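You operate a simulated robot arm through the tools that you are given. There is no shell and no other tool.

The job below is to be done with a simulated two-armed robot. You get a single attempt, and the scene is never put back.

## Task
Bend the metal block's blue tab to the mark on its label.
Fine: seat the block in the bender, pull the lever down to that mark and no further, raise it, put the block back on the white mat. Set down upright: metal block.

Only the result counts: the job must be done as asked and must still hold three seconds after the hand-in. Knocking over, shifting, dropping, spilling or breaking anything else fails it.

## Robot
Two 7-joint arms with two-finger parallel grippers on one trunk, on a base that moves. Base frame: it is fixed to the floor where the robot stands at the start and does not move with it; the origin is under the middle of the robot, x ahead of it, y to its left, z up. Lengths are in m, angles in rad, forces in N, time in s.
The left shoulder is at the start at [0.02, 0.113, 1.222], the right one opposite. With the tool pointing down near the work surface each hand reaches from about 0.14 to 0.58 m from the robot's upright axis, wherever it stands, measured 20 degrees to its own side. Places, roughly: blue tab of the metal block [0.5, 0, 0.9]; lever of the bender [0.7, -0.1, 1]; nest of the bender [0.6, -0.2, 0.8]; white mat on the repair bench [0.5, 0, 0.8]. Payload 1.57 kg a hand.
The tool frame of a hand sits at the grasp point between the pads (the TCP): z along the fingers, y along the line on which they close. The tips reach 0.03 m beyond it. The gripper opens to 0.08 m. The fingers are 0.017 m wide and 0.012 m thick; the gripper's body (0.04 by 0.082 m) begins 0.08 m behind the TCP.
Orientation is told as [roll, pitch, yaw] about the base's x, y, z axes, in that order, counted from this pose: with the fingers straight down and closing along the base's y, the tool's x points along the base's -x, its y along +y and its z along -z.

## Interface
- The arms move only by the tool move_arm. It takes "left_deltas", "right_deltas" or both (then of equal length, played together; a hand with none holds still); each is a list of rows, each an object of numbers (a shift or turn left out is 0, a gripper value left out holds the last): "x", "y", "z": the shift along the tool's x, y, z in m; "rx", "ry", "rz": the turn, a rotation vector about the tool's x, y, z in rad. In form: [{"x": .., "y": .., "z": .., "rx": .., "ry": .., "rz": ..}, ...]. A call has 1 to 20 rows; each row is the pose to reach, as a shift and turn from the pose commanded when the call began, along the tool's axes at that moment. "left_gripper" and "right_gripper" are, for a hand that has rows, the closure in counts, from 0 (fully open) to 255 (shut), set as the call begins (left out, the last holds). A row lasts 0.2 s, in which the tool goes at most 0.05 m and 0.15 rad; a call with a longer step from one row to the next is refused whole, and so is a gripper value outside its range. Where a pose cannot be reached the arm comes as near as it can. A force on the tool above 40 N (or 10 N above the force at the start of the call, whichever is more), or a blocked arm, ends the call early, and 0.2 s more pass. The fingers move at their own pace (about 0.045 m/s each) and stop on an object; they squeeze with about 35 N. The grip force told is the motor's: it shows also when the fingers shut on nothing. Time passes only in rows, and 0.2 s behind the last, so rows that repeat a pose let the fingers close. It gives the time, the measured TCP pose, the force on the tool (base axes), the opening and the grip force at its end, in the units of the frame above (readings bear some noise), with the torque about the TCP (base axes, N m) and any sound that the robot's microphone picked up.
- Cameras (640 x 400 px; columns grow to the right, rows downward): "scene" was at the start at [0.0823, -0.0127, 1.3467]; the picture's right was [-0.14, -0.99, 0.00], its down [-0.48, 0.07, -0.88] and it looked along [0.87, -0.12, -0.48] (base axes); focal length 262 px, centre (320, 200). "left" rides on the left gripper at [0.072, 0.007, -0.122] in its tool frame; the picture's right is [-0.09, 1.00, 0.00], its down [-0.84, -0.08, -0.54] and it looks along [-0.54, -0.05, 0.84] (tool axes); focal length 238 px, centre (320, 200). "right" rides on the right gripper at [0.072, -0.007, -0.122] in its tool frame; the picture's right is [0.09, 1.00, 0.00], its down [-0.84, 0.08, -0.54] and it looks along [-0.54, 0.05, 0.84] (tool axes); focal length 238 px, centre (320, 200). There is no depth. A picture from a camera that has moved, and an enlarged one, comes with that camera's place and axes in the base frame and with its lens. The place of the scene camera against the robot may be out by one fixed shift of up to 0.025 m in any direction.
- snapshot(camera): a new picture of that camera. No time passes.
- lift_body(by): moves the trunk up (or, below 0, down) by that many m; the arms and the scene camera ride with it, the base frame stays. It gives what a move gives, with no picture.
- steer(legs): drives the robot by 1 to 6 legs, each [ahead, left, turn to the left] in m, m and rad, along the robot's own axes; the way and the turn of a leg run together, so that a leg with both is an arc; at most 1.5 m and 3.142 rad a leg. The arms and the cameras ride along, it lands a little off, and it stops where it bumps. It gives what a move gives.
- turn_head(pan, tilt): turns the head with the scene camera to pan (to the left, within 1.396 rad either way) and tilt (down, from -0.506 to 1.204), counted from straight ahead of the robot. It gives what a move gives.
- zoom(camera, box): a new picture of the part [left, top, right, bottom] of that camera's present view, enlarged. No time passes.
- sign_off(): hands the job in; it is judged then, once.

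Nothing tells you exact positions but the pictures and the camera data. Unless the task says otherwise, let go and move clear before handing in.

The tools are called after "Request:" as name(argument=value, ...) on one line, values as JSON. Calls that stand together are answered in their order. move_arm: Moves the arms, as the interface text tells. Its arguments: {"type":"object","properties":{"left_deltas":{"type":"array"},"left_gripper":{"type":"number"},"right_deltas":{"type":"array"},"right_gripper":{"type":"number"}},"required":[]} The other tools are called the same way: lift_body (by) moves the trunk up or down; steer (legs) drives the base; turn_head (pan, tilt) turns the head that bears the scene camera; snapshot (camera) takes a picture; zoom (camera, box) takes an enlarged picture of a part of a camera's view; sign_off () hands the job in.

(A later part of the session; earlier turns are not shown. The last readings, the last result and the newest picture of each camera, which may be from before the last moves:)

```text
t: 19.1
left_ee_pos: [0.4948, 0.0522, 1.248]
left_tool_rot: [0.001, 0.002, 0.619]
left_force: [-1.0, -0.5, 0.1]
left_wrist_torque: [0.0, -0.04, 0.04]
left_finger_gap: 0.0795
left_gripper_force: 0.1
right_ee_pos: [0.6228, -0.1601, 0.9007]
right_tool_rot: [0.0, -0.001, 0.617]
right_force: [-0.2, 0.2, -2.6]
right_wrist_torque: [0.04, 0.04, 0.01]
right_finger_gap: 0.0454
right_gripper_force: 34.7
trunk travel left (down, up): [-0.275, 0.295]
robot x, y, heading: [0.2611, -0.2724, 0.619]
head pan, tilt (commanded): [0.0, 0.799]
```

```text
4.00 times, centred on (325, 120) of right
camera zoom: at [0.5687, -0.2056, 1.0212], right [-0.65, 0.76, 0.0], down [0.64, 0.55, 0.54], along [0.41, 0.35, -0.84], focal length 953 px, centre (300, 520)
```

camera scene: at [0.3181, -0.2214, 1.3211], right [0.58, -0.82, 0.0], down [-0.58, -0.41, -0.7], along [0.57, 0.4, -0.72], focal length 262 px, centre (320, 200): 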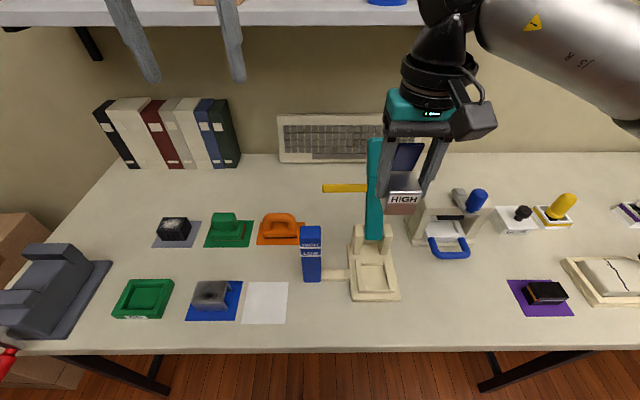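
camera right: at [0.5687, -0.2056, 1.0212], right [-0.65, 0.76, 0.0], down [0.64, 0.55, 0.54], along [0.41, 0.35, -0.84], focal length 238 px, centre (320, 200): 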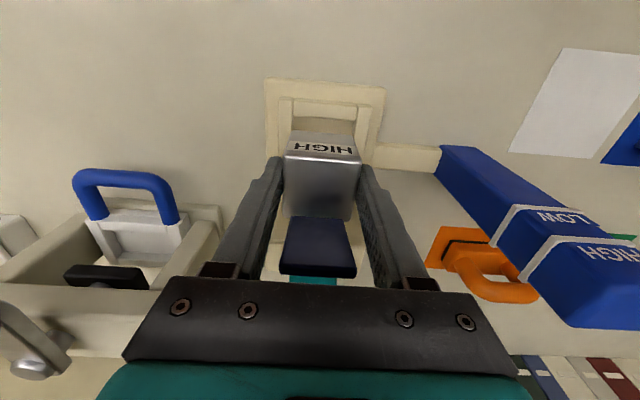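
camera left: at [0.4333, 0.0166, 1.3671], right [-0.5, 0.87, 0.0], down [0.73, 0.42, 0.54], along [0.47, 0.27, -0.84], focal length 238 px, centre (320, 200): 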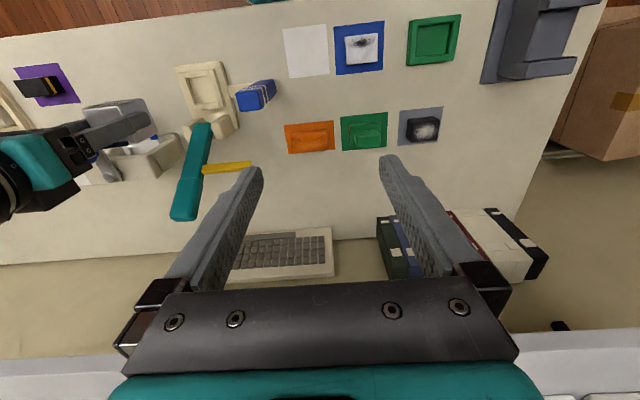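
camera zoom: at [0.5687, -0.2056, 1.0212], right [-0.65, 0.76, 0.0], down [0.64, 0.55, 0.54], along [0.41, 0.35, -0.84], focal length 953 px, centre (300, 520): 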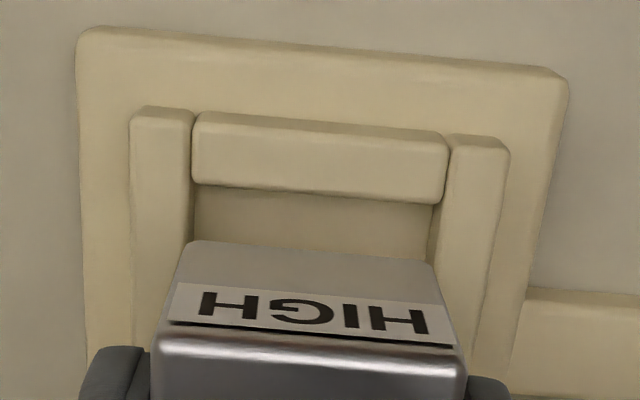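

Aligned within about a millimetre: the block (t≈0.490) sits over the pocket (t≈0.4895), and it needs to come about 1 mm toward me. Lowering into the pocket gently.

Request:
move_arm(right_deltas=[{"x": 0.001, "y": 0.0005, "z": 0.008}, {"x": 0.001, "y": 0.0005, "z": 0.016}, {"x": 0.001, "y": 0.0005, "z": 0.022}, {"x": 0.001, "y": 0.0005, "z": 0.022}])

Request:
zoom(camera="right", box=[250, 70, 400, 170])

Request:
zoom(camera="scene", box=[330, 220, 430, 310])

```text
t: 20.1
left_ee_pos: [0.495, 0.0508, 1.2476]
left_tool_rot: [0.0, -0.001, 0.617]
left_force: [-0.5, -0.2, 0.2]
left_wrist_torque: [0.03, 0.02, -0.02]
left_finger_gap: 0.0802
left_gripper_force: 0.0
right_ee_pos: [0.6224, -0.1587, 0.8774]
right_tool_rot: [0.001, 0.001, 0.615]
right_force: [0.4, -0.1, -1.5]
right_wrist_torque: [-0.01, 0.0, -0.02]
right_finger_gap: 0.0452
right_gripper_force: 35.3
trunk travel left (down, up): [-0.275, 0.295]
robot x, y, heading: [0.2632, -0.274, 0.61]
head pan, tilt (commanded): [0.0, 0.799]
```

```text
4.00 times, centred on (325, 120) of right
camera zoom: at [0.5678, -0.2054, 0.9987], right [-0.65, 0.76, 0.0], down [0.64, 0.55, 0.54], along [0.41, 0.35, -0.84], focal length 953 px, centre (300, 520)
```

zoom: 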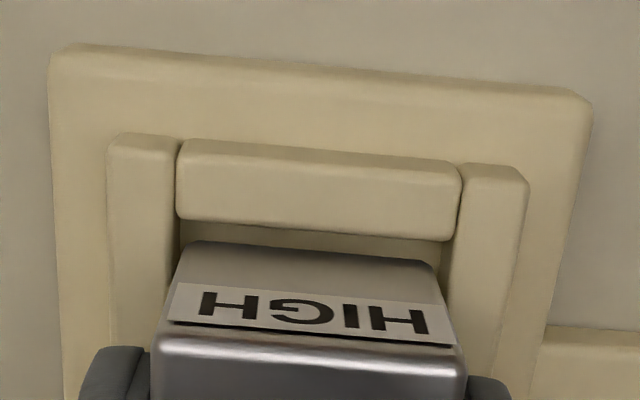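

```text
4.44 times, centred on (380, 265) of scene
camera zoom: at [0.3182, -0.2216, 1.3211], right [0.58, -0.82, 0.0], down [-0.58, -0.41, -0.7], along [0.57, 0.4, -0.72], focal length 1164 px, centre (53, -89)
```

zoom: 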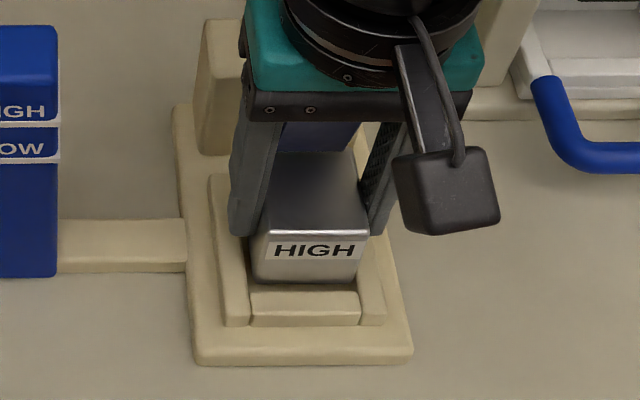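

Request:
move_arm(right_deltas=[{"z": 0.003}, {"z": 0.006}, {"z": 0.008}, {"z": 0.008}])

Request:
zoom(camera="right", box=[250, 70, 400, 170])

Request:
zoom(camera="scene", box=[330, 220, 430, 310])

```text
t: 21.1
left_ee_pos: [0.4939, 0.0516, 1.2472]
left_tool_rot: [0.001, 0.001, 0.618]
left_force: [0.6, -0.6, 0.7]
left_wrist_torque: [-0.03, 0.01, 0.01]
left_finger_gap: 0.0801
left_gripper_force: 0.1
right_ee_pos: [0.6215, -0.1596, 0.8711]
right_tool_rot: [0.001, 0.0, 0.617]
right_force: [-1.8, -4.8, 4.5]
right_wrist_torque: [0.01, -0.19, 0.51]
right_finger_gap: 0.0454
right_gripper_force: 35.0
trunk travel left (down, up): [-0.275, 0.295]
robot x, y, heading: [0.2625, -0.278, 0.612]
head pan, tilt (commanded): [0.0, 0.799]
```

```text
4.00 times, centred on (325, 120) of right
camera zoom: at [0.5672, -0.2056, 0.991], right [-0.65, 0.76, 0.0], down [0.64, 0.55, 0.54], along [0.41, 0.35, -0.84], focal length 953 px, centre (300, 520)
```

zoom: 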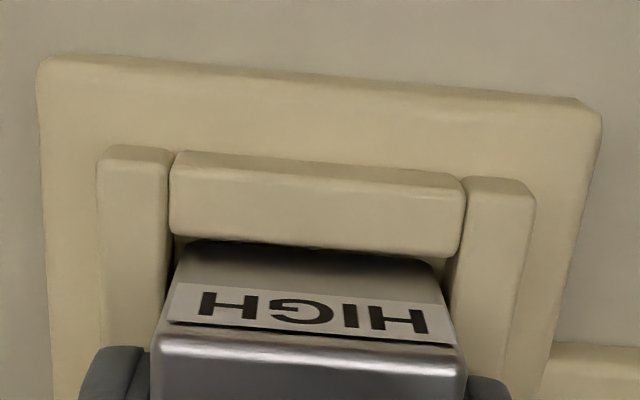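

```text
4.44 times, centred on (380, 265) of scene
camera zoom: at [0.3176, -0.2223, 1.3212], right [0.58, -0.82, 0.0], down [-0.58, -0.41, -0.7], along [0.57, 0.4, -0.72], focal length 1164 px, centre (53, -89)
```

zoom: 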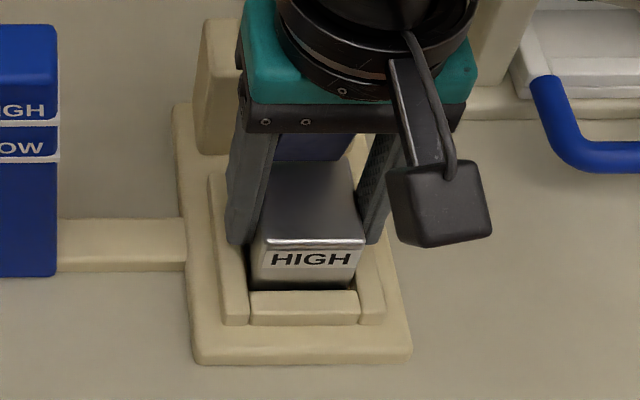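

The block is in the pocket about 12 mm below the rim's top; a light contact force (≈5 N sideways, some yaw torque) suggests it's brushing a wall. I'll ease it toward me slightly and relieve the yaw, then see how the forces respond.

Request:
move_arm(right_deltas=[{"x": 0.001, "y": -0.0005, "rz": -0.01}, {"x": 0.001, "y": -0.0005, "rz": -0.01}])

Request:
zoom(camera="right", box=[230, 60, 420, 200])

```text
t: 21.7
left_ee_pos: [0.4959, 0.0528, 1.2456]
left_tool_rot: [-0.001, 0.0, 0.618]
left_force: [0.1, 0.1, 0.1]
left_wrist_torque: [0.0, -0.03, -0.01]
left_finger_gap: 0.08
left_gripper_force: 0.0
right_ee_pos: [0.6215, -0.1587, 0.8688]
right_tool_rot: [0.003, 0.001, 0.624]
right_force: [-1.3, 4.0, -1.9]
right_wrist_torque: [0.02, 0.07, -0.6]
right_finger_gap: 0.0452
right_gripper_force: 35.1
trunk travel left (down, up): [-0.275, 0.295]
robot x, y, heading: [0.262, -0.272, 0.615]
head pan, tilt (commanded): [0.0, 0.799]
```

```text
2.86 times, centred on (325, 130) of right
camera zoom: at [0.5678, -0.2062, 0.9909], right [-0.66, 0.75, 0.0], down [0.63, 0.55, 0.54], along [0.41, 0.36, -0.84], focal length 681 px, centre (306, 400)
```

zoom: 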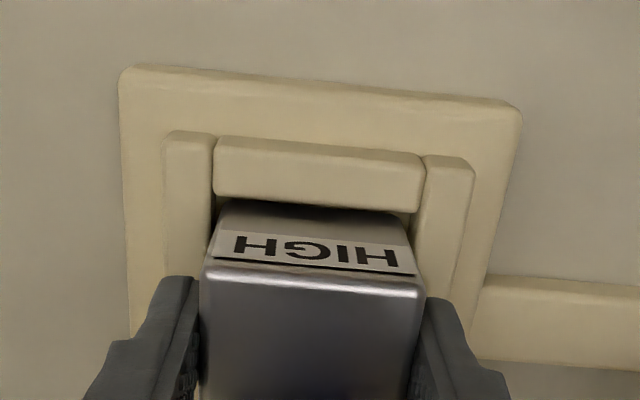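

Forces flipped sign with a tiny change, so the block is a snug fit and nearly aligned. I'll take the middle value and lower the last bit.

Request:
move_arm(right_deltas=[{"x": 0.0, "y": 0.0003, "rz": 0.005}, {"x": 0.0, "y": 0.0003, "z": 0.002, "rz": 0.005}, {"x": 0.0, "y": 0.0003, "z": 0.002, "rz": 0.005}])

Request:
zoom(camera="scene", box=[330, 220, 430, 310])

```text
t: 22.5
left_ee_pos: [0.4942, 0.0511, 1.2462]
left_tool_rot: [0.0, -0.001, 0.616]
left_force: [-0.2, 0.3, -0.4]
left_wrist_torque: [0.0, 0.0, 0.03]
left_finger_gap: 0.08
left_gripper_force: 0.1
right_ee_pos: [0.6214, -0.1593, 0.8684]
right_tool_rot: [0.001, -0.002, 0.623]
right_force: [1.2, 2.4, 5.3]
right_wrist_torque: [-0.13, 0.31, 0.43]
right_finger_gap: 0.0454
right_gripper_force: 35.3
trunk travel left (down, up): [-0.275, 0.295]
robot x, y, heading: [0.2647, -0.2745, 0.613]
head pan, tilt (commanded): [0.0, 0.799]
```

```text
4.44 times, centred on (380, 265) of scene
camera zoom: at [0.3179, -0.2213, 1.3212], right [0.58, -0.82, 0.0], down [-0.58, -0.41, -0.7], along [0.57, 0.4, -0.72], focal length 1164 px, centre (53, -89)
```

zoom: 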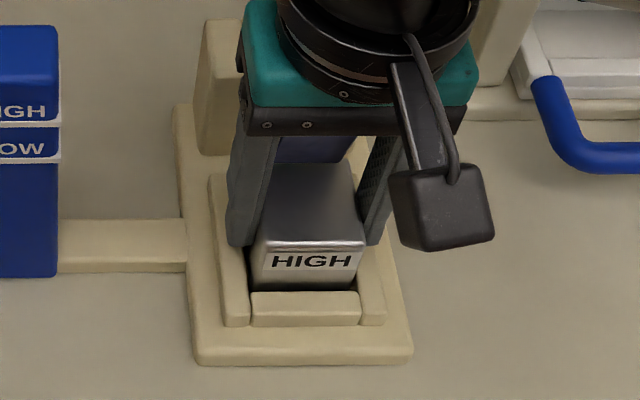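

Request:
move_arm(right_deltas=[{"z": 0.0015, "rz": -0.003}, {"z": 0.003, "rz": -0.003}, {"z": 0.003, "rz": -0.003}])

```text
t: 23.3
left_ee_pos: [0.4929, 0.0519, 1.2465]
left_tool_rot: [0.0, -0.001, 0.618]
left_force: [-0.3, -0.8, 0.2]
left_wrist_torque: [0.01, -0.02, 0.01]
left_finger_gap: 0.0801
left_gripper_force: 0.0
right_ee_pos: [0.6199, -0.1594, 0.8671]
right_tool_rot: [-0.001, -0.002, 0.625]
right_force: [-4.0, -1.2, 21.8]
right_wrist_torque: [-0.31, 0.38, -0.05]
right_finger_gap: 0.0453
right_gripper_force: 35.7
trunk travel left (down, up): [-0.275, 0.295]
robot x, y, heading: [0.2579, -0.2762, 0.615]
head pan, tilt (commanded): [0.0, 0.799]
```

It's firmly bottomed out (about 22 N up). I'll back off the press and look closely at the fingertips versus rim before releasing.

Request:
move_arm(right_deltas=[{"z": -0.002}, {"z": -0.004}, {"z": -0.004}])

Request:
zoom(camera="left", box=[150, 50, 270, 140])

Request:
zoom(camera="scene", box=[340, 240, 420, 300])

Request:
zoom(camera="right", box=[230, 90, 420, 250])

```text
t: 24.1
left_ee_pos: [0.4956, 0.052, 1.2457]
left_tool_rot: [-0.002, 0.001, 0.618]
left_force: [-0.1, -0.3, 1.2]
left_wrist_torque: [-0.01, 0.02, -0.05]
left_finger_gap: 0.0799
left_gripper_force: 0.0
right_ee_pos: [0.6222, -0.1599, 0.8685]
right_tool_rot: [0.001, 0.004, 0.625]
right_force: [-3.4, 6.1, -8.8]
right_wrist_torque: [0.3, -0.1, -0.12]
right_finger_gap: 0.0453
right_gripper_force: 35.0
trunk travel left (down, up): [-0.275, 0.295]
robot x, y, heading: [0.2643, -0.276, 0.613]
head pan, tilt (commanded): [0.0, 0.799]
```

```text
4.44 times, centred on (210, 95) of left
camera zoom: at [0.4334, 0.0175, 1.3668], right [-0.5, 0.87, 0.0], down [0.73, 0.42, 0.54], along [0.47, 0.27, -0.84], focal length 1059 px, centre (809, 667)
```

zoom: 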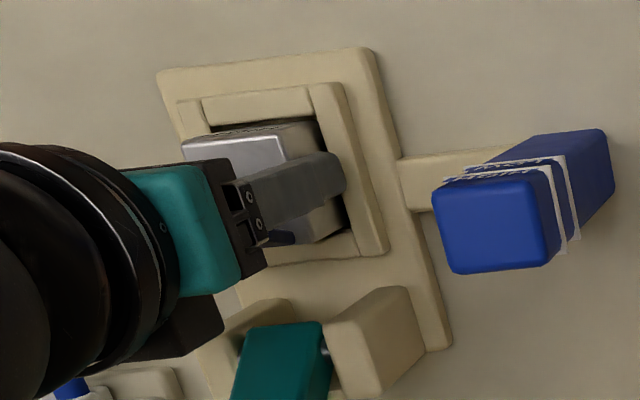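

```text
6.67 times, centred on (380, 270) of scene
camera zoom: at [0.3182, -0.2206, 1.321], right [0.58, -0.82, 0.0], down [-0.58, -0.41, -0.7], along [0.57, 0.4, -0.72], focal length 1746 px, centre (-80, -267)
```

zoom: 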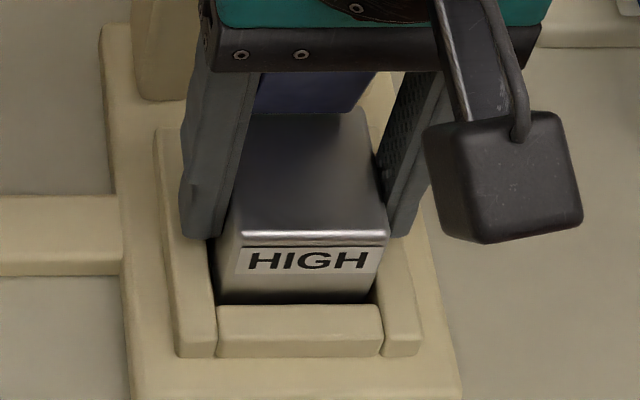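

```text
2.50 times, centred on (325, 170) of right
camera zoom: at [0.5677, -0.2056, 0.9898], right [-0.66, 0.75, 0.0], down [0.63, 0.55, 0.54], along [0.41, 0.35, -0.84], focal length 596 px, centre (308, 275)
```

zoom: 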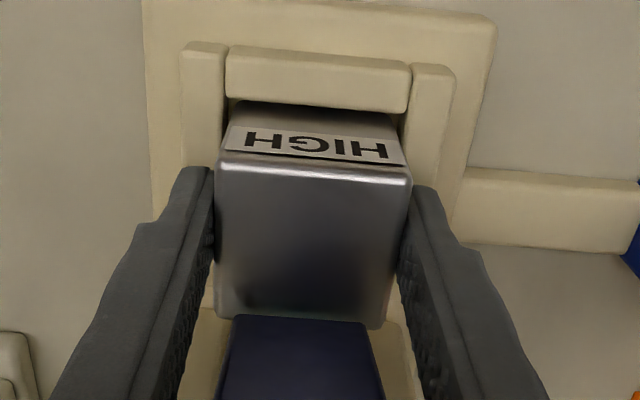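

The block sits on the pocket's floor with a visible gap on the left side and contact on the right wall. I'll shift 1 mm left to relieve it, then release.

Request:
move_arm(right_deltas=[{"y": 0.0008, "z": 0.0}, {"y": 0.0012, "z": 0.0}])

```text
t: 24.7
left_ee_pos: [0.4959, 0.0522, 1.2464]
left_tool_rot: [-0.001, 0.001, 0.619]
left_force: [0.3, -0.3, -0.2]
left_wrist_torque: [0.03, 0.01, 0.05]
left_finger_gap: 0.0803
left_gripper_force: 0.2
right_ee_pos: [0.6216, -0.1587, 0.8688]
right_tool_rot: [-0.004, 0.002, 0.624]
right_force: [-1.6, 2.5, -8.4]
right_wrist_torque: [0.11, 0.43, 0.0]
right_finger_gap: 0.0454
right_gripper_force: 34.6
trunk travel left (down, up): [-0.275, 0.295]
robot x, y, heading: [0.2609, -0.2746, 0.615]
head pan, tilt (commanded): [0.0, 0.799]
```

Request:
move_arm(right_deltas=[{"z": 0.0}, {"z": 0.0}, {"z": 0.0}, {"z": 0.0}, {"z": 0.0}], right_gripper=0)

Request:
zoom(camera="right", box=[230, 90, 420, 250])

Request:
zoom(camera="scene", box=[340, 240, 420, 300])

Request:
zoom(camera="left", box=[150, 50, 270, 140])

```text
t: 25.9
left_ee_pos: [0.4951, 0.0518, 1.2465]
left_tool_rot: [0.0, -0.001, 0.618]
left_force: [0.8, 0.6, -0.1]
left_wrist_torque: [0.02, 0.01, -0.02]
left_finger_gap: 0.0801
left_gripper_force: 0.1
right_ee_pos: [0.6211, -0.1591, 0.8683]
right_tool_rot: [0.0, -0.001, 0.623]
right_force: [0.2, 0.6, -0.4]
right_wrist_torque: [0.01, 0.0, -0.01]
right_finger_gap: 0.0802
right_gripper_force: 0.1
trunk travel left (down, up): [-0.275, 0.295]
robot x, y, heading: [0.2624, -0.2706, 0.618]
head pan, tilt (commanded): [0.0, 0.799]
```

```text
2.50 times, centred on (325, 170) of right
camera zoom: at [0.5671, -0.2052, 0.9908], right [-0.66, 0.75, 0.0], down [0.63, 0.55, 0.54], along [0.41, 0.36, -0.84], focal length 596 px, centre (308, 275)
```

zoom: 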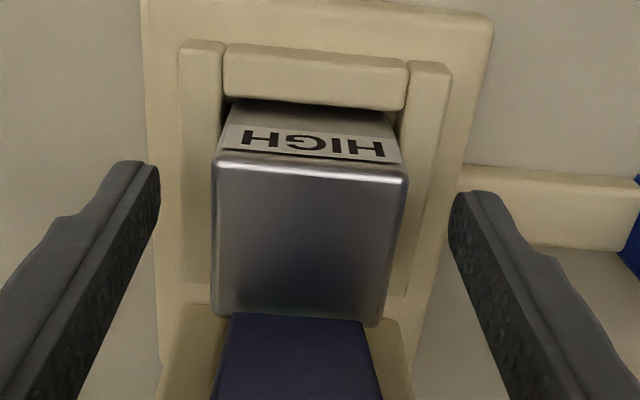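

```text
6.67 times, centred on (380, 270) of scene
camera zoom: at [0.3181, -0.2216, 1.3211], right [0.58, -0.82, 0.0], down [-0.58, -0.41, -0.7], along [0.57, 0.4, -0.72], focal length 1746 px, centre (-80, -267)
```

zoom: 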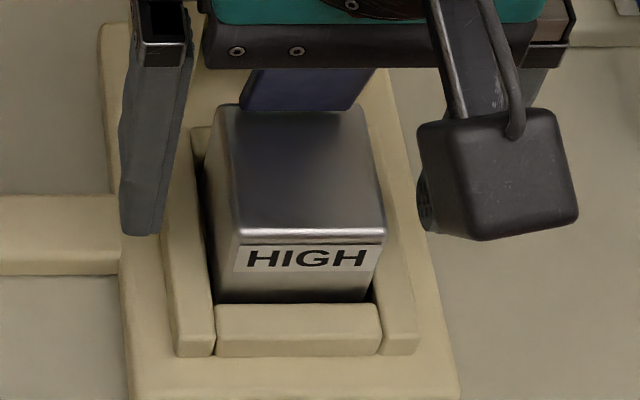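

```text
4.44 times, centred on (210, 95) of left
camera zoom: at [0.4333, 0.0165, 1.3672], right [-0.5, 0.87, 0.0], down [0.73, 0.42, 0.54], along [0.47, 0.27, -0.84], focal length 1059 px, centre (809, 667)
```

zoom: 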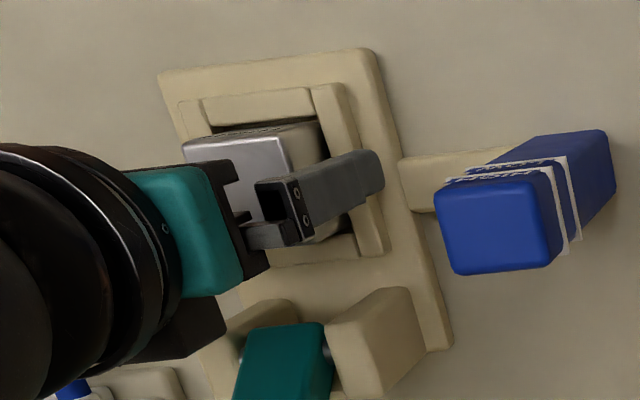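

The block is resting level in the nest. I'll lift the right hand straight up and clear, and inspect.

Request:
move_arm(right_deltas=[{"z": -0.03}, {"z": -0.07}, {"z": -0.115}, {"z": -0.16}, {"z": -0.2}, {"x": 0.03, "z": -0.22}])

Request:
snapshot(camera="right")

Request:
zoom(camera="scene", box=[290, 130, 430, 310])

Request:
zoom(camera="left", box=[150, 50, 290, 230])

```text
t: 27.3
left_ee_pos: [0.4951, 0.0513, 1.2468]
left_tool_rot: [0.0, 0.0, 0.617]
left_force: [-0.1, -0.1, -0.8]
left_wrist_torque: [0.01, 0.0, -0.02]
left_finger_gap: 0.0798
left_gripper_force: 0.0
right_ee_pos: [0.5974, -0.1777, 1.0899]
right_tool_rot: [0.001, -0.001, 0.625]
right_force: [0.0, 0.0, -0.6]
right_wrist_torque: [0.02, 0.01, -0.02]
right_finger_gap: 0.0803
right_gripper_force: 0.1
trunk travel left (down, up): [-0.275, 0.295]
robot x, y, heading: [0.2626, -0.2727, 0.619]
head pan, tilt (commanded): [0.0, 0.799]
```

```text
taken
camera right: at [0.5429, -0.2233, 1.211], right [-0.66, 0.75, 0.0], down [0.63, 0.55, 0.54], along [0.41, 0.36, -0.84], focal length 238 px, centre (320, 200)
```

right: 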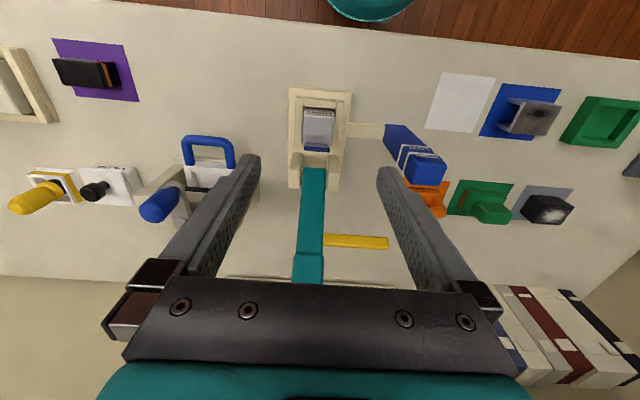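

```text
2.22 times, centred on (360, 220) of scene
camera zoom: at [0.3178, -0.222, 1.3212], right [0.58, -0.82, 0.0], down [-0.58, -0.41, -0.7], along [0.57, 0.4, -0.72], focal length 582 px, centre (231, 156)
```

zoom: 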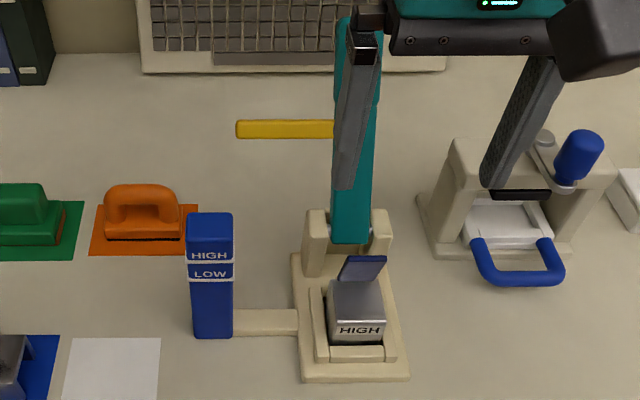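

```text
2.22 times, centred on (220, 140) of left
camera zoom: at [0.433, 0.0161, 1.3673], right [-0.5, 0.87, 0.0], down [0.73, 0.42, 0.54], along [0.47, 0.27, -0.84], focal length 530 px, centre (542, 333)
```

zoom: 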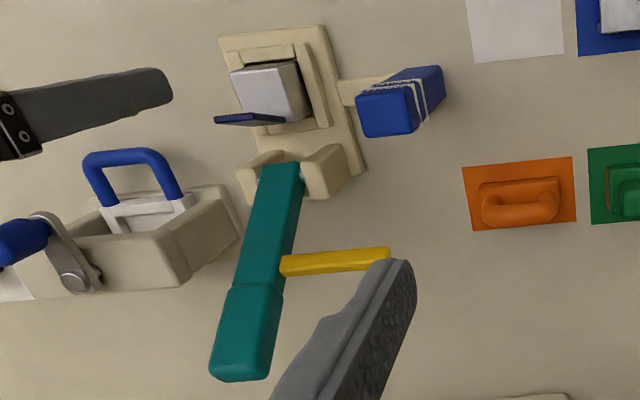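

Request:
zoom(camera="right", box=[270, 70, 370, 150])

Request:
zoom(camera="left", box=[190, 55, 250, 100])

Request:
zoom(camera="scene", box=[350, 220, 400, 300])

```text
5.00 times, centred on (320, 110) of right
camera zoom: at [0.5429, -0.2233, 1.211], right [-0.66, 0.75, 0.0], down [0.63, 0.55, 0.54], along [0.41, 0.36, -0.84], focal length 1192 px, centre (320, 650)
```

zoom: 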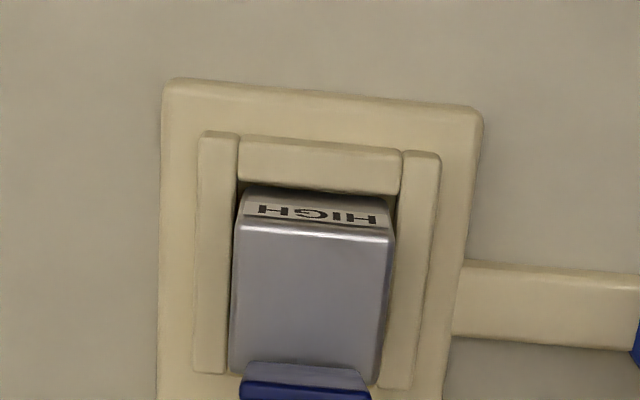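

```text
8.89 times, centred on (220, 78) of left
camera zoom: at [0.433, 0.0161, 1.3673], right [-0.5, 0.87, 0.0], down [0.73, 0.42, 0.54], along [0.47, 0.27, -0.84], focal length 2119 px, centre (1209, 1289)
```

zoom: 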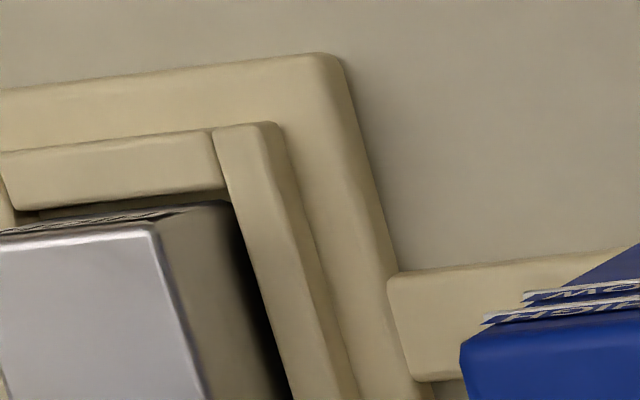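

```text
5.00 times, centred on (375, 260) of scene
camera zoom: at [0.3178, -0.222, 1.3212], right [0.58, -0.82, 0.0], down [-0.58, -0.41, -0.7], along [0.57, 0.4, -0.72], focal length 1309 px, centre (45, -100)
```

zoom: 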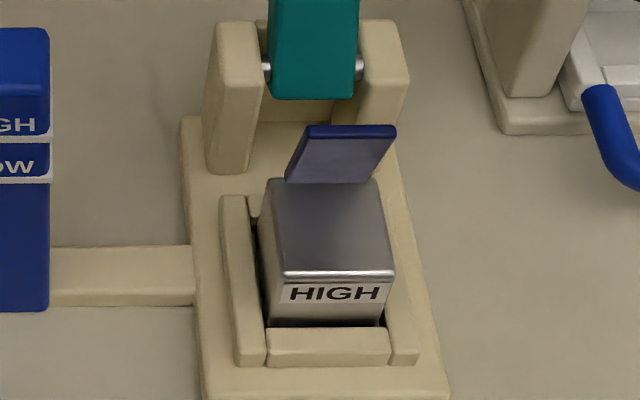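

The block is seated level in the nest with the tab toward the lever. Now I need the lever's geometry precisely, so I'll raise the right hand for a clear, unobstructed view of it.

Request:
move_arm(right_deltas=[{"x": 0.01, "z": -0.045}, {"x": 0.02, "z": -0.09}, {"x": 0.03, "z": -0.13}, {"x": 0.03, "z": -0.16, "rz": 0.007}])

Request:
zoom(camera="right", box=[250, 90, 410, 280])

Request:
zoom(camera="left", box=[150, 90, 270, 230])

Request:
zoom(camera="scene", box=[310, 130, 410, 250])

```text
t: 28.3
left_ee_pos: [0.4944, 0.0527, 1.2461]
left_tool_rot: [0.001, 0.0, 0.617]
left_force: [-0.1, 0.3, 0.1]
left_wrist_torque: [0.01, 0.01, 0.02]
left_finger_gap: 0.0801
left_gripper_force: 0.1
right_ee_pos: [0.5731, -0.1906, 1.2505]
right_tool_rot: [-0.001, 0.0, 0.618]
right_force: [-0.3, -0.8, 0.1]
right_wrist_torque: [0.0, -0.01, 0.0]
right_finger_gap: 0.0797
right_gripper_force: 0.0
trunk travel left (down, up): [-0.275, 0.295]
robot x, y, heading: [0.2605, -0.2766, 0.614]
head pan, tilt (commanded): [0.0, 0.799]
```

```text
2.11 times, centred on (330, 185) of right
camera zoom: at [0.5184, -0.2379, 1.3717], right [-0.65, 0.76, 0.0], down [0.64, 0.55, 0.54], along [0.41, 0.35, -0.84], focal length 502 px, centre (299, 232)
```

zoom: 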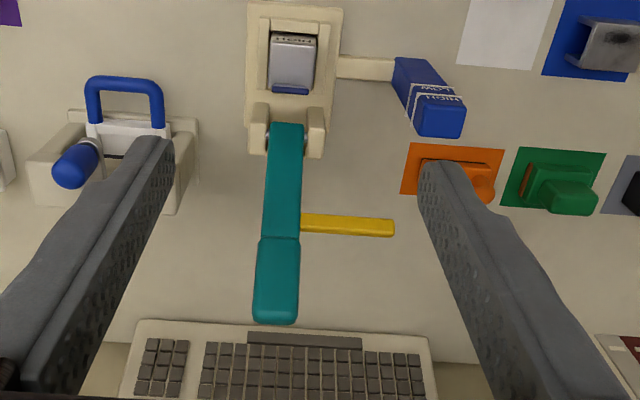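

```text
2.86 times, centred on (210, 160) of left
camera zoom: at [0.433, 0.0165, 1.3673], right [-0.5, 0.87, 0.0], down [0.73, 0.42, 0.54], along [0.47, 0.27, -0.84], focal length 681 px, centre (634, 314)
```

zoom: 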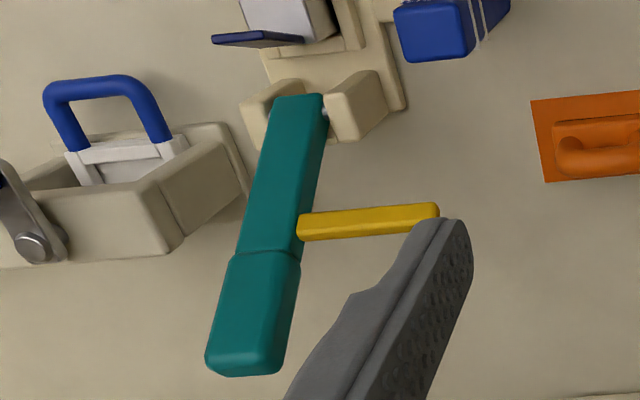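

```text
3.33 times, centred on (360, 190) of scene
camera zoom: at [0.3178, -0.2216, 1.3212], right [0.58, -0.82, 0.0], down [-0.58, -0.41, -0.7], along [0.57, 0.4, -0.72], focal length 873 px, centre (187, 233)
```

zoom: 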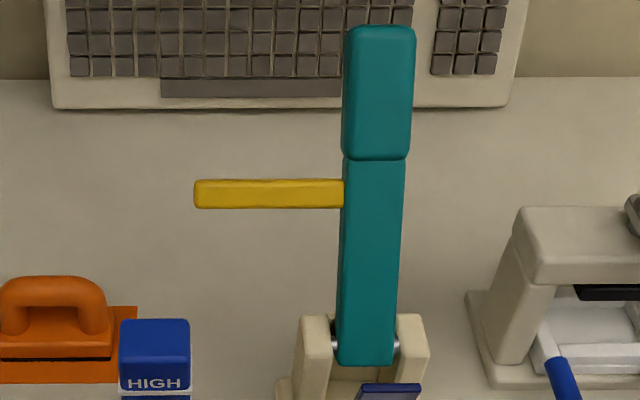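

Request:
zoom(camera="right", box=[300, 130, 350, 180])

Request:
zoom(camera="left", box=[180, 100, 240, 150])

Request:
zoom(camera="scene", box=[340, 215, 390, 255])

Request:
zoom(camera="left", box=[160, 160, 230, 230])

Request:
zoom(camera="right", box=[295, 190, 365, 260])

```text
8.00 times, centred on (325, 155) of right
camera zoom: at [0.5184, -0.2379, 1.3717], right [-0.65, 0.76, 0.0], down [0.64, 0.55, 0.54], along [0.41, 0.35, -0.84], focal length 1907 px, centre (280, 560)
```

zoom: 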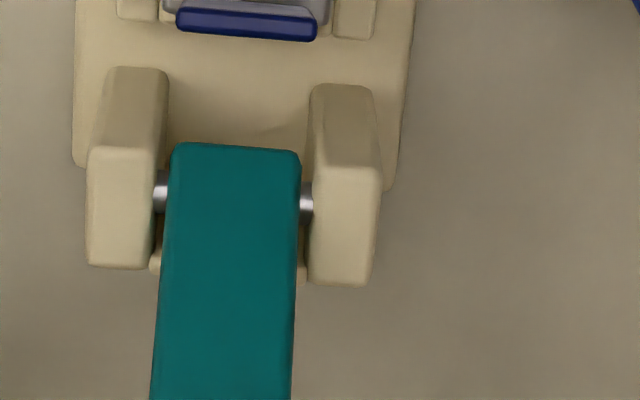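

```text
8.00 times, centred on (210, 125) of left
camera zoom: at [0.433, 0.0165, 1.3673], right [-0.5, 0.87, 0.0], down [0.73, 0.42, 0.54], along [0.47, 0.27, -0.84], focal length 1907 px, centre (1200, 800)
```

zoom: 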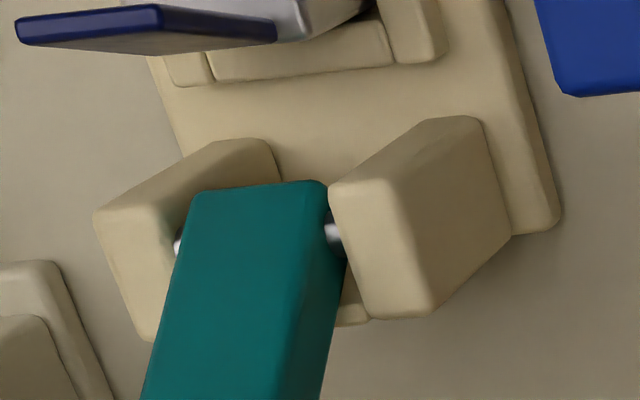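

```text
10.00 times, centred on (365, 235) of scene
camera zoom: at [0.3178, -0.2216, 1.3212], right [0.58, -0.82, 0.0], down [-0.58, -0.41, -0.7], along [0.57, 0.4, -0.72], focal length 2618 px, centre (-130, -150)
```

zoom: 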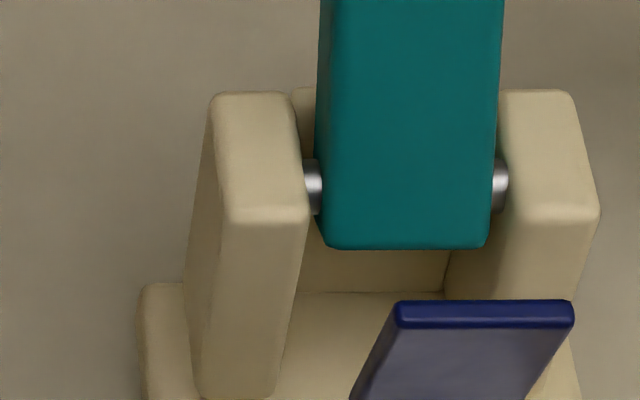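

```text
5.71 times, centred on (195, 195) of left
camera zoom: at [0.433, 0.0165, 1.3673], right [-0.5, 0.87, 0.0], down [0.73, 0.42, 0.54], along [0.47, 0.27, -0.84], focal length 1362 px, centre (1034, 229)
```

zoom: 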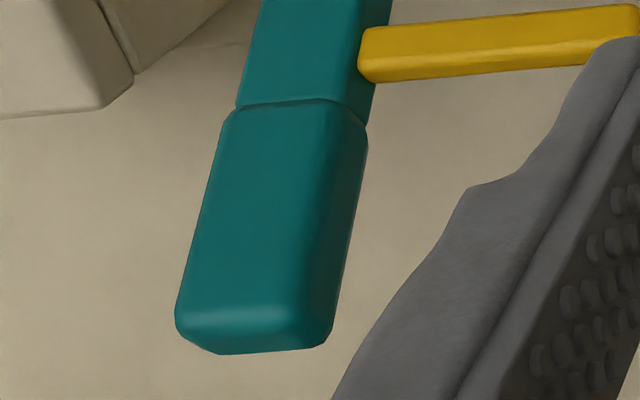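

```text
5.71 times, centred on (330, 225) of right
camera zoom: at [0.5184, -0.2379, 1.3717], right [-0.65, 0.76, 0.0], down [0.64, 0.55, 0.54], along [0.41, 0.35, -0.84], focal length 1362 px, centre (263, 57)
```

zoom: 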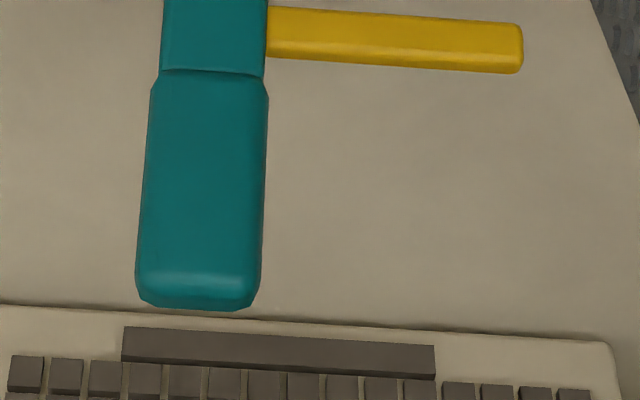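

I now have the lever's geometry: pivot at about z 0.882, pointer radius ≈ 95 mm, HIGH ring at z ≈ 0.932. To watch the pointer against the ring without parallax, I'll bring the left wrist camera down level with the ring, looking across at the post.

Request:
move_arm(left_deltas=[{"x": 0.035, "y": -0.0125, "rz": 0.0875}, {"x": 0.07, "y": -0.025, "rz": 0.175}, {"x": 0.105, "y": -0.0375, "rz": 0.2625}, {"x": 0.14, "y": -0.05, "rz": 0.35}], left_gripper=255)

Request:
snapshot(camera="scene")

```text
t: 29.3
left_ee_pos: [0.4086, -0.0698, 1.2472]
left_tool_rot: [0.0, 0.002, 0.266]
left_force: [0.2, 1.0, -0.6]
left_wrist_torque: [-0.01, -0.01, -0.05]
left_finger_gap: 0.0001
left_gripper_force: 4.6
right_ee_pos: [0.574, -0.1936, 1.2501]
right_tool_rot: [-0.001, 0.0, 0.618]
right_force: [0.7, 0.3, -0.1]
right_wrist_torque: [0.01, 0.04, 0.0]
right_finger_gap: 0.0799
right_gripper_force: 0.0
trunk travel left (down, up): [-0.275, 0.295]
robot x, y, heading: [0.2629, -0.2738, 0.614]
head pan, tilt (commanded): [0.0, 0.799]
```

```text
taken
camera scene: at [0.318, -0.2221, 1.3212], right [0.58, -0.82, 0.0], down [-0.58, -0.41, -0.7], along [0.57, 0.4, -0.72], focal length 262 px, centre (320, 200)
```

scene: 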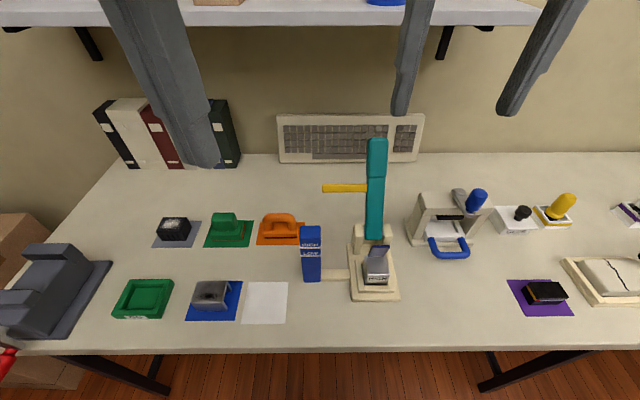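

Request:
move_arm(left_deltas=[{"ry": -0.13, "z": 0.04}, {"ry": -0.26, "z": 0.08}, {"ry": -0.39, "z": 0.12}, {"ry": -0.52, "z": 0.16}, {"ry": -0.651, "z": 0.2}, {"ry": -0.651, "z": 0.24}, {"ry": -0.651, "z": 0.28}])

Request:
snapshot(camera="left")

Request:
snapshot(camera="scene")

```text
t: 30.9
left_ee_pos: [0.4799, -0.0691, 0.9186]
left_tool_rot: [-0.002, -0.649, 0.266]
left_force: [-0.4, -0.4, 0.2]
left_wrist_torque: [-0.01, -0.01, 0.0]
left_finger_gap: 0.0001
left_gripper_force: 21.4
left hand out of reach, approached as far as the arm can: row 3, 4, 5, 6, 7
right_ee_pos: [0.5726, -0.1918, 1.2499]
right_tool_rot: [-0.001, 0.001, 0.617]
right_force: [-0.2, -0.6, 0.0]
right_wrist_torque: [0.02, -0.02, -0.05]
right_finger_gap: 0.08
right_gripper_force: 0.0
trunk travel left (down, up): [-0.275, 0.295]
robot x, y, heading: [0.2629, -0.2732, 0.618]
head pan, tilt (commanded): [0.0, 0.799]
```

```text
taken
camera left: at [0.3518, -0.0968, 0.9699], right [-0.19, 0.98, 0.05], down [0.35, 0.02, 0.94], along [0.92, 0.2, -0.34], focal length 238 px, centre (320, 200)
```

left: 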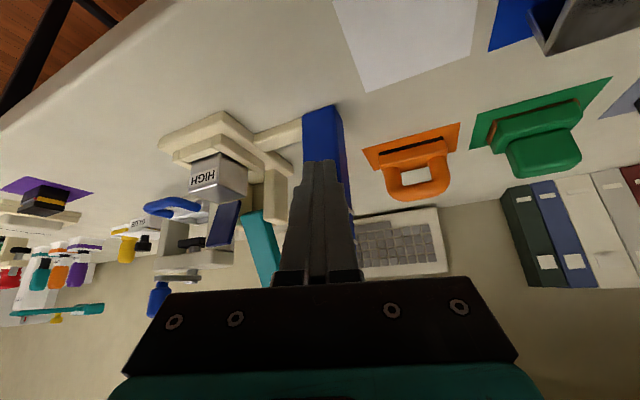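

```text
taken
camera scene: at [0.3176, -0.2217, 1.3212], right [0.58, -0.82, 0.0], down [-0.58, -0.41, -0.7], along [0.57, 0.4, -0.72], focal length 262 px, centre (320, 200)
```

scene: 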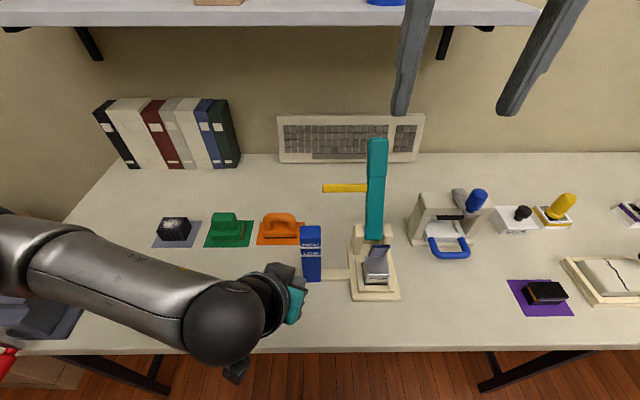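

The wrist camera image is inverted, so the gripper blocks the horizon side; and that spot was at the arm's limit. I'll move the left hand left and away from the post, straighten its yaw, so the post appears beside the closed fingers.

Request:
move_arm(left_deltas=[{"y": 0.03}, {"y": 0.06}])

```text
t: 31.5
left_ee_pos: [0.4668, -0.01, 0.9175]
left_tool_rot: [0.0, -0.65, 0.266]
left_force: [-0.3, 0.1, -0.9]
left_wrist_torque: [-0.04, 0.0, 0.02]
left_finger_gap: 0.0
left_gripper_force: 20.9
right_ee_pos: [0.5727, -0.1927, 1.2492]
right_tool_rot: [0.001, -0.001, 0.617]
right_force: [-0.5, 0.4, -0.3]
right_wrist_torque: [0.01, 0.01, -0.03]
right_finger_gap: 0.08
right_gripper_force: 0.0
trunk travel left (down, up): [-0.275, 0.295]
robot x, y, heading: [0.2628, -0.2739, 0.618]
head pan, tilt (commanded): [0.0, 0.799]
```

Request:
move_arm(left_deltas=[{"x": 0.0095, "y": 0.0034, "z": -0.0072, "rx": -0.0605, "rz": -0.0796}, {"x": 0.019, "y": 0.0067, "z": -0.0144, "rx": -0.121, "rz": -0.159}, {"x": 0.0284, "y": 0.01, "z": -0.0216, "rx": -0.1815, "rz": -0.239}, {"x": 0.0378, "y": 0.0134, "z": -0.0288, "rx": -0.242, "rz": -0.318}])

Request:
snapshot(camera="left")

```text
t: 32.5
left_ee_pos: [0.44, -0.0067, 0.9003]
left_tool_rot: [0.0, -0.65, 0.669]
left_force: [0.0, 0.2, 0.6]
left_wrist_torque: [0.0, -0.03, 0.0]
left_finger_gap: 0.0
left_gripper_force: 21.1
left hand out of reach, approached as far as the arm can: row 1, 2, 3, 4
right_ee_pos: [0.5735, -0.1923, 1.2501]
right_tool_rot: [0.0, 0.0, 0.617]
right_force: [0.1, -0.2, 1.0]
right_wrist_torque: [0.02, -0.02, 0.02]
right_finger_gap: 0.0796
right_gripper_force: 0.1
trunk travel left (down, up): [-0.275, 0.295]
robot x, y, heading: [0.2628, -0.2733, 0.621]
head pan, tilt (commanded): [0.0, 0.799]
```

```text
taken
camera left: at [0.3339, -0.0815, 0.9524], right [-0.56, 0.83, 0.06], down [0.31, 0.15, 0.94], along [0.77, 0.54, -0.34], focal length 238 px, centre (320, 200)
```

left: 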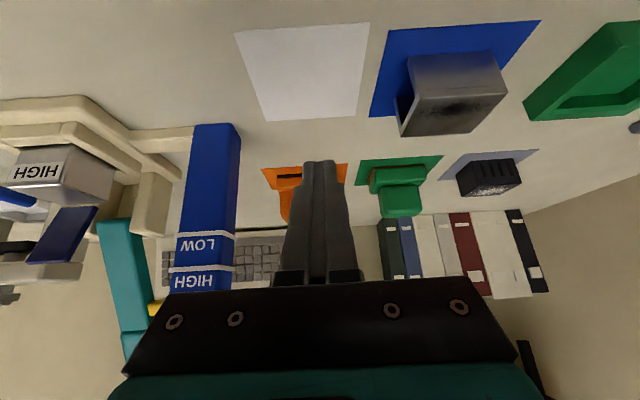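

Now I can read the post: LOW and HIGH rings (image inverted). I'll pitch the left hand up a little more so the rings and the pointer's path lie in the clear part of the picture and the camera comes level with the HIGH ring.

Request:
move_arm(left_deltas=[{"ry": -0.1}, {"ry": -0.2}, {"ry": -0.2}])

Request:
snapshot(camera="left")

Request:
snapshot(camera="scene")

```text
t: 33.3
left_ee_pos: [0.4388, -0.0037, 0.9016]
left_tool_rot: [0.0, -0.851, 0.664]
left_force: [-0.4, -0.5, -0.1]
left_wrist_torque: [0.03, 0.01, -0.01]
left_finger_gap: 0.0
left_gripper_force: 21.5
right_ee_pos: [0.5734, -0.1911, 1.2503]
right_tool_rot: [0.0, 0.0, 0.618]
right_force: [-1.1, 0.3, 0.8]
right_wrist_torque: [0.02, 0.03, 0.02]
right_finger_gap: 0.0801
right_gripper_force: 0.1
trunk travel left (down, up): [-0.275, 0.295]
robot x, y, heading: [0.26, -0.2736, 0.617]
head pan, tilt (commanded): [0.0, 0.799]
```

```text
taken
camera left: at [0.3265, -0.0854, 0.9256], right [-0.57, 0.82, 0.07], down [0.16, 0.03, 0.99], along [0.81, 0.57, -0.15], focal length 238 px, centre (320, 200)
```

left: 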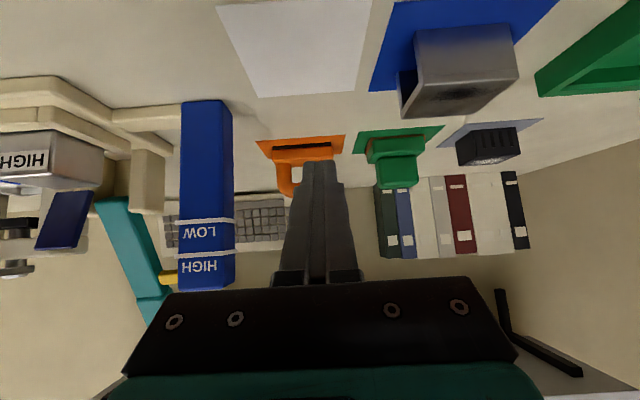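

```text
taken
camera scene: at [0.3182, -0.2216, 1.3211], right [0.58, -0.82, 0.0], down [-0.58, -0.41, -0.7], along [0.57, 0.4, -0.72], focal length 262 px, centre (320, 200)
```

scene: 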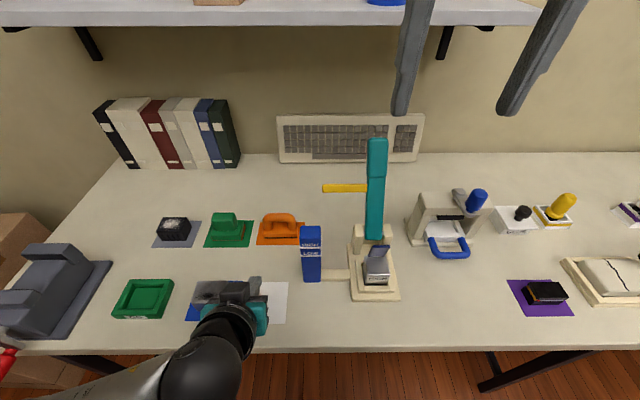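

The left camera now sees the whole post side-on, nearly level with the HIGH ring. I'll raise it about 8 mm to be level, then zoom in for a reference picture.

Request:
move_arm(left_deltas=[{"x": -0.006, "z": -0.0053}, {"x": -0.006, "z": -0.0053}])

Request:
zoom(camera="left", box=[30, 160, 250, 300])

```text
t: 33.9
left_ee_pos: [0.4415, -0.0037, 0.9052]
left_tool_rot: [-0.001, -0.851, 0.667]
left_force: [-0.7, -0.3, -0.7]
left_wrist_torque: [0.0, 0.01, 0.0]
left_finger_gap: 0.0001
left_gripper_force: 21.8
left hand out of reach, approached as far as the arm can: row 1, 2
right_ee_pos: [0.5737, -0.1918, 1.2499]
right_tool_rot: [0.001, 0.001, 0.617]
right_force: [0.1, -0.5, 0.0]
right_wrist_torque: [-0.04, -0.01, 0.01]
right_finger_gap: 0.0797
right_gripper_force: 0.1
trunk travel left (down, up): [-0.275, 0.295]
robot x, y, heading: [0.2619, -0.2731, 0.613]
head pan, tilt (commanded): [0.0, 0.799]
```

```text
2.86 times, centred on (140, 230) of left
camera zoom: at [0.3286, -0.0848, 0.9302], right [-0.57, 0.82, 0.07], down [0.16, 0.03, 0.99], along [0.81, 0.57, -0.15], focal length 681 px, centre (834, 114)
```

zoom: 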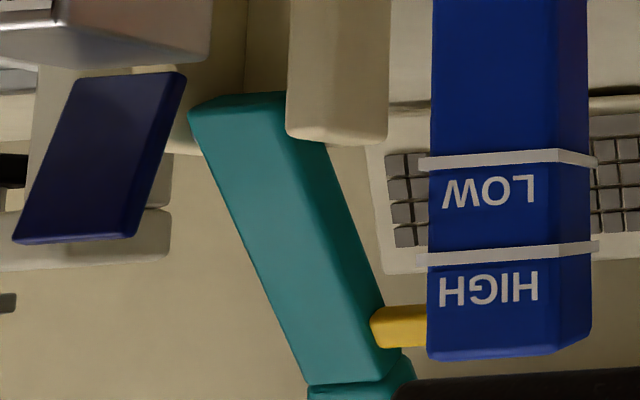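

The reference view is excellent: HIGH ring at z≈0.934, pointer currently well above it. Now I'll bring the right hand forward, above the lever's grip, fingers straddling left/right.

Request:
move_arm(right_deltas=[{"x": -0.043, "z": 0.01}, {"x": -0.086, "z": 0.02}, {"x": -0.129, "z": 0.03}, {"x": -0.172, "z": 0.04}, {"x": -0.211, "z": 0.05}, {"x": -0.211, "z": 0.05}])

Request:
snapshot(camera="right")

Request:
snapshot(camera="scene")

```text
t: 35.3
left_ee_pos: [0.4423, -0.0051, 0.9049]
left_tool_rot: [0.0, -0.853, 0.665]
left_force: [-0.4, 0.9, -0.3]
left_wrist_torque: [0.0, 0.0, 0.01]
left_finger_gap: 0.0
left_gripper_force: 20.9
right_ee_pos: [0.7453, -0.0728, 1.2021]
right_tool_rot: [-0.002, -0.001, 0.618]
right_force: [0.1, -0.2, -0.6]
right_wrist_torque: [-0.01, 0.01, -0.02]
right_finger_gap: 0.0801
right_gripper_force: 0.0
trunk travel left (down, up): [-0.275, 0.295]
robot x, y, heading: [0.2601, -0.2727, 0.618]
head pan, tilt (commanded): [0.0, 0.799]
```

```text
taken
camera right: at [0.6903, -0.1194, 1.3228], right [-0.65, 0.76, 0.0], down [0.64, 0.55, 0.54], along [0.41, 0.35, -0.84], focal length 238 px, centre (320, 200)
```

right: 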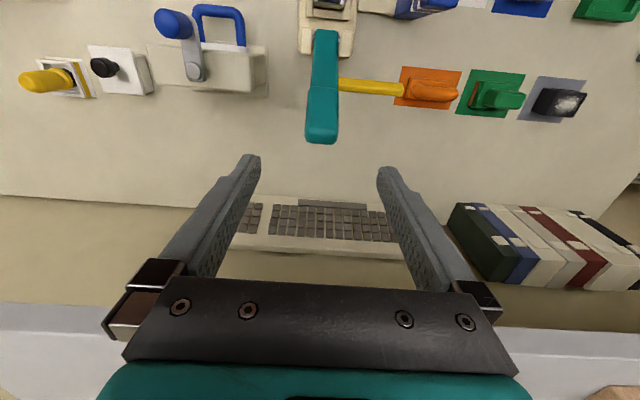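

```text
taken
camera scene: at [0.3181, -0.2219, 1.3212], right [0.58, -0.82, 0.0], down [-0.58, -0.41, -0.7], along [0.57, 0.4, -0.72], focal length 262 px, centre (320, 200)
```

scene: 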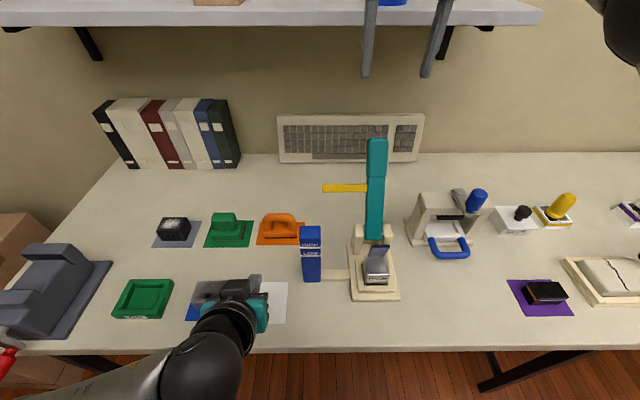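

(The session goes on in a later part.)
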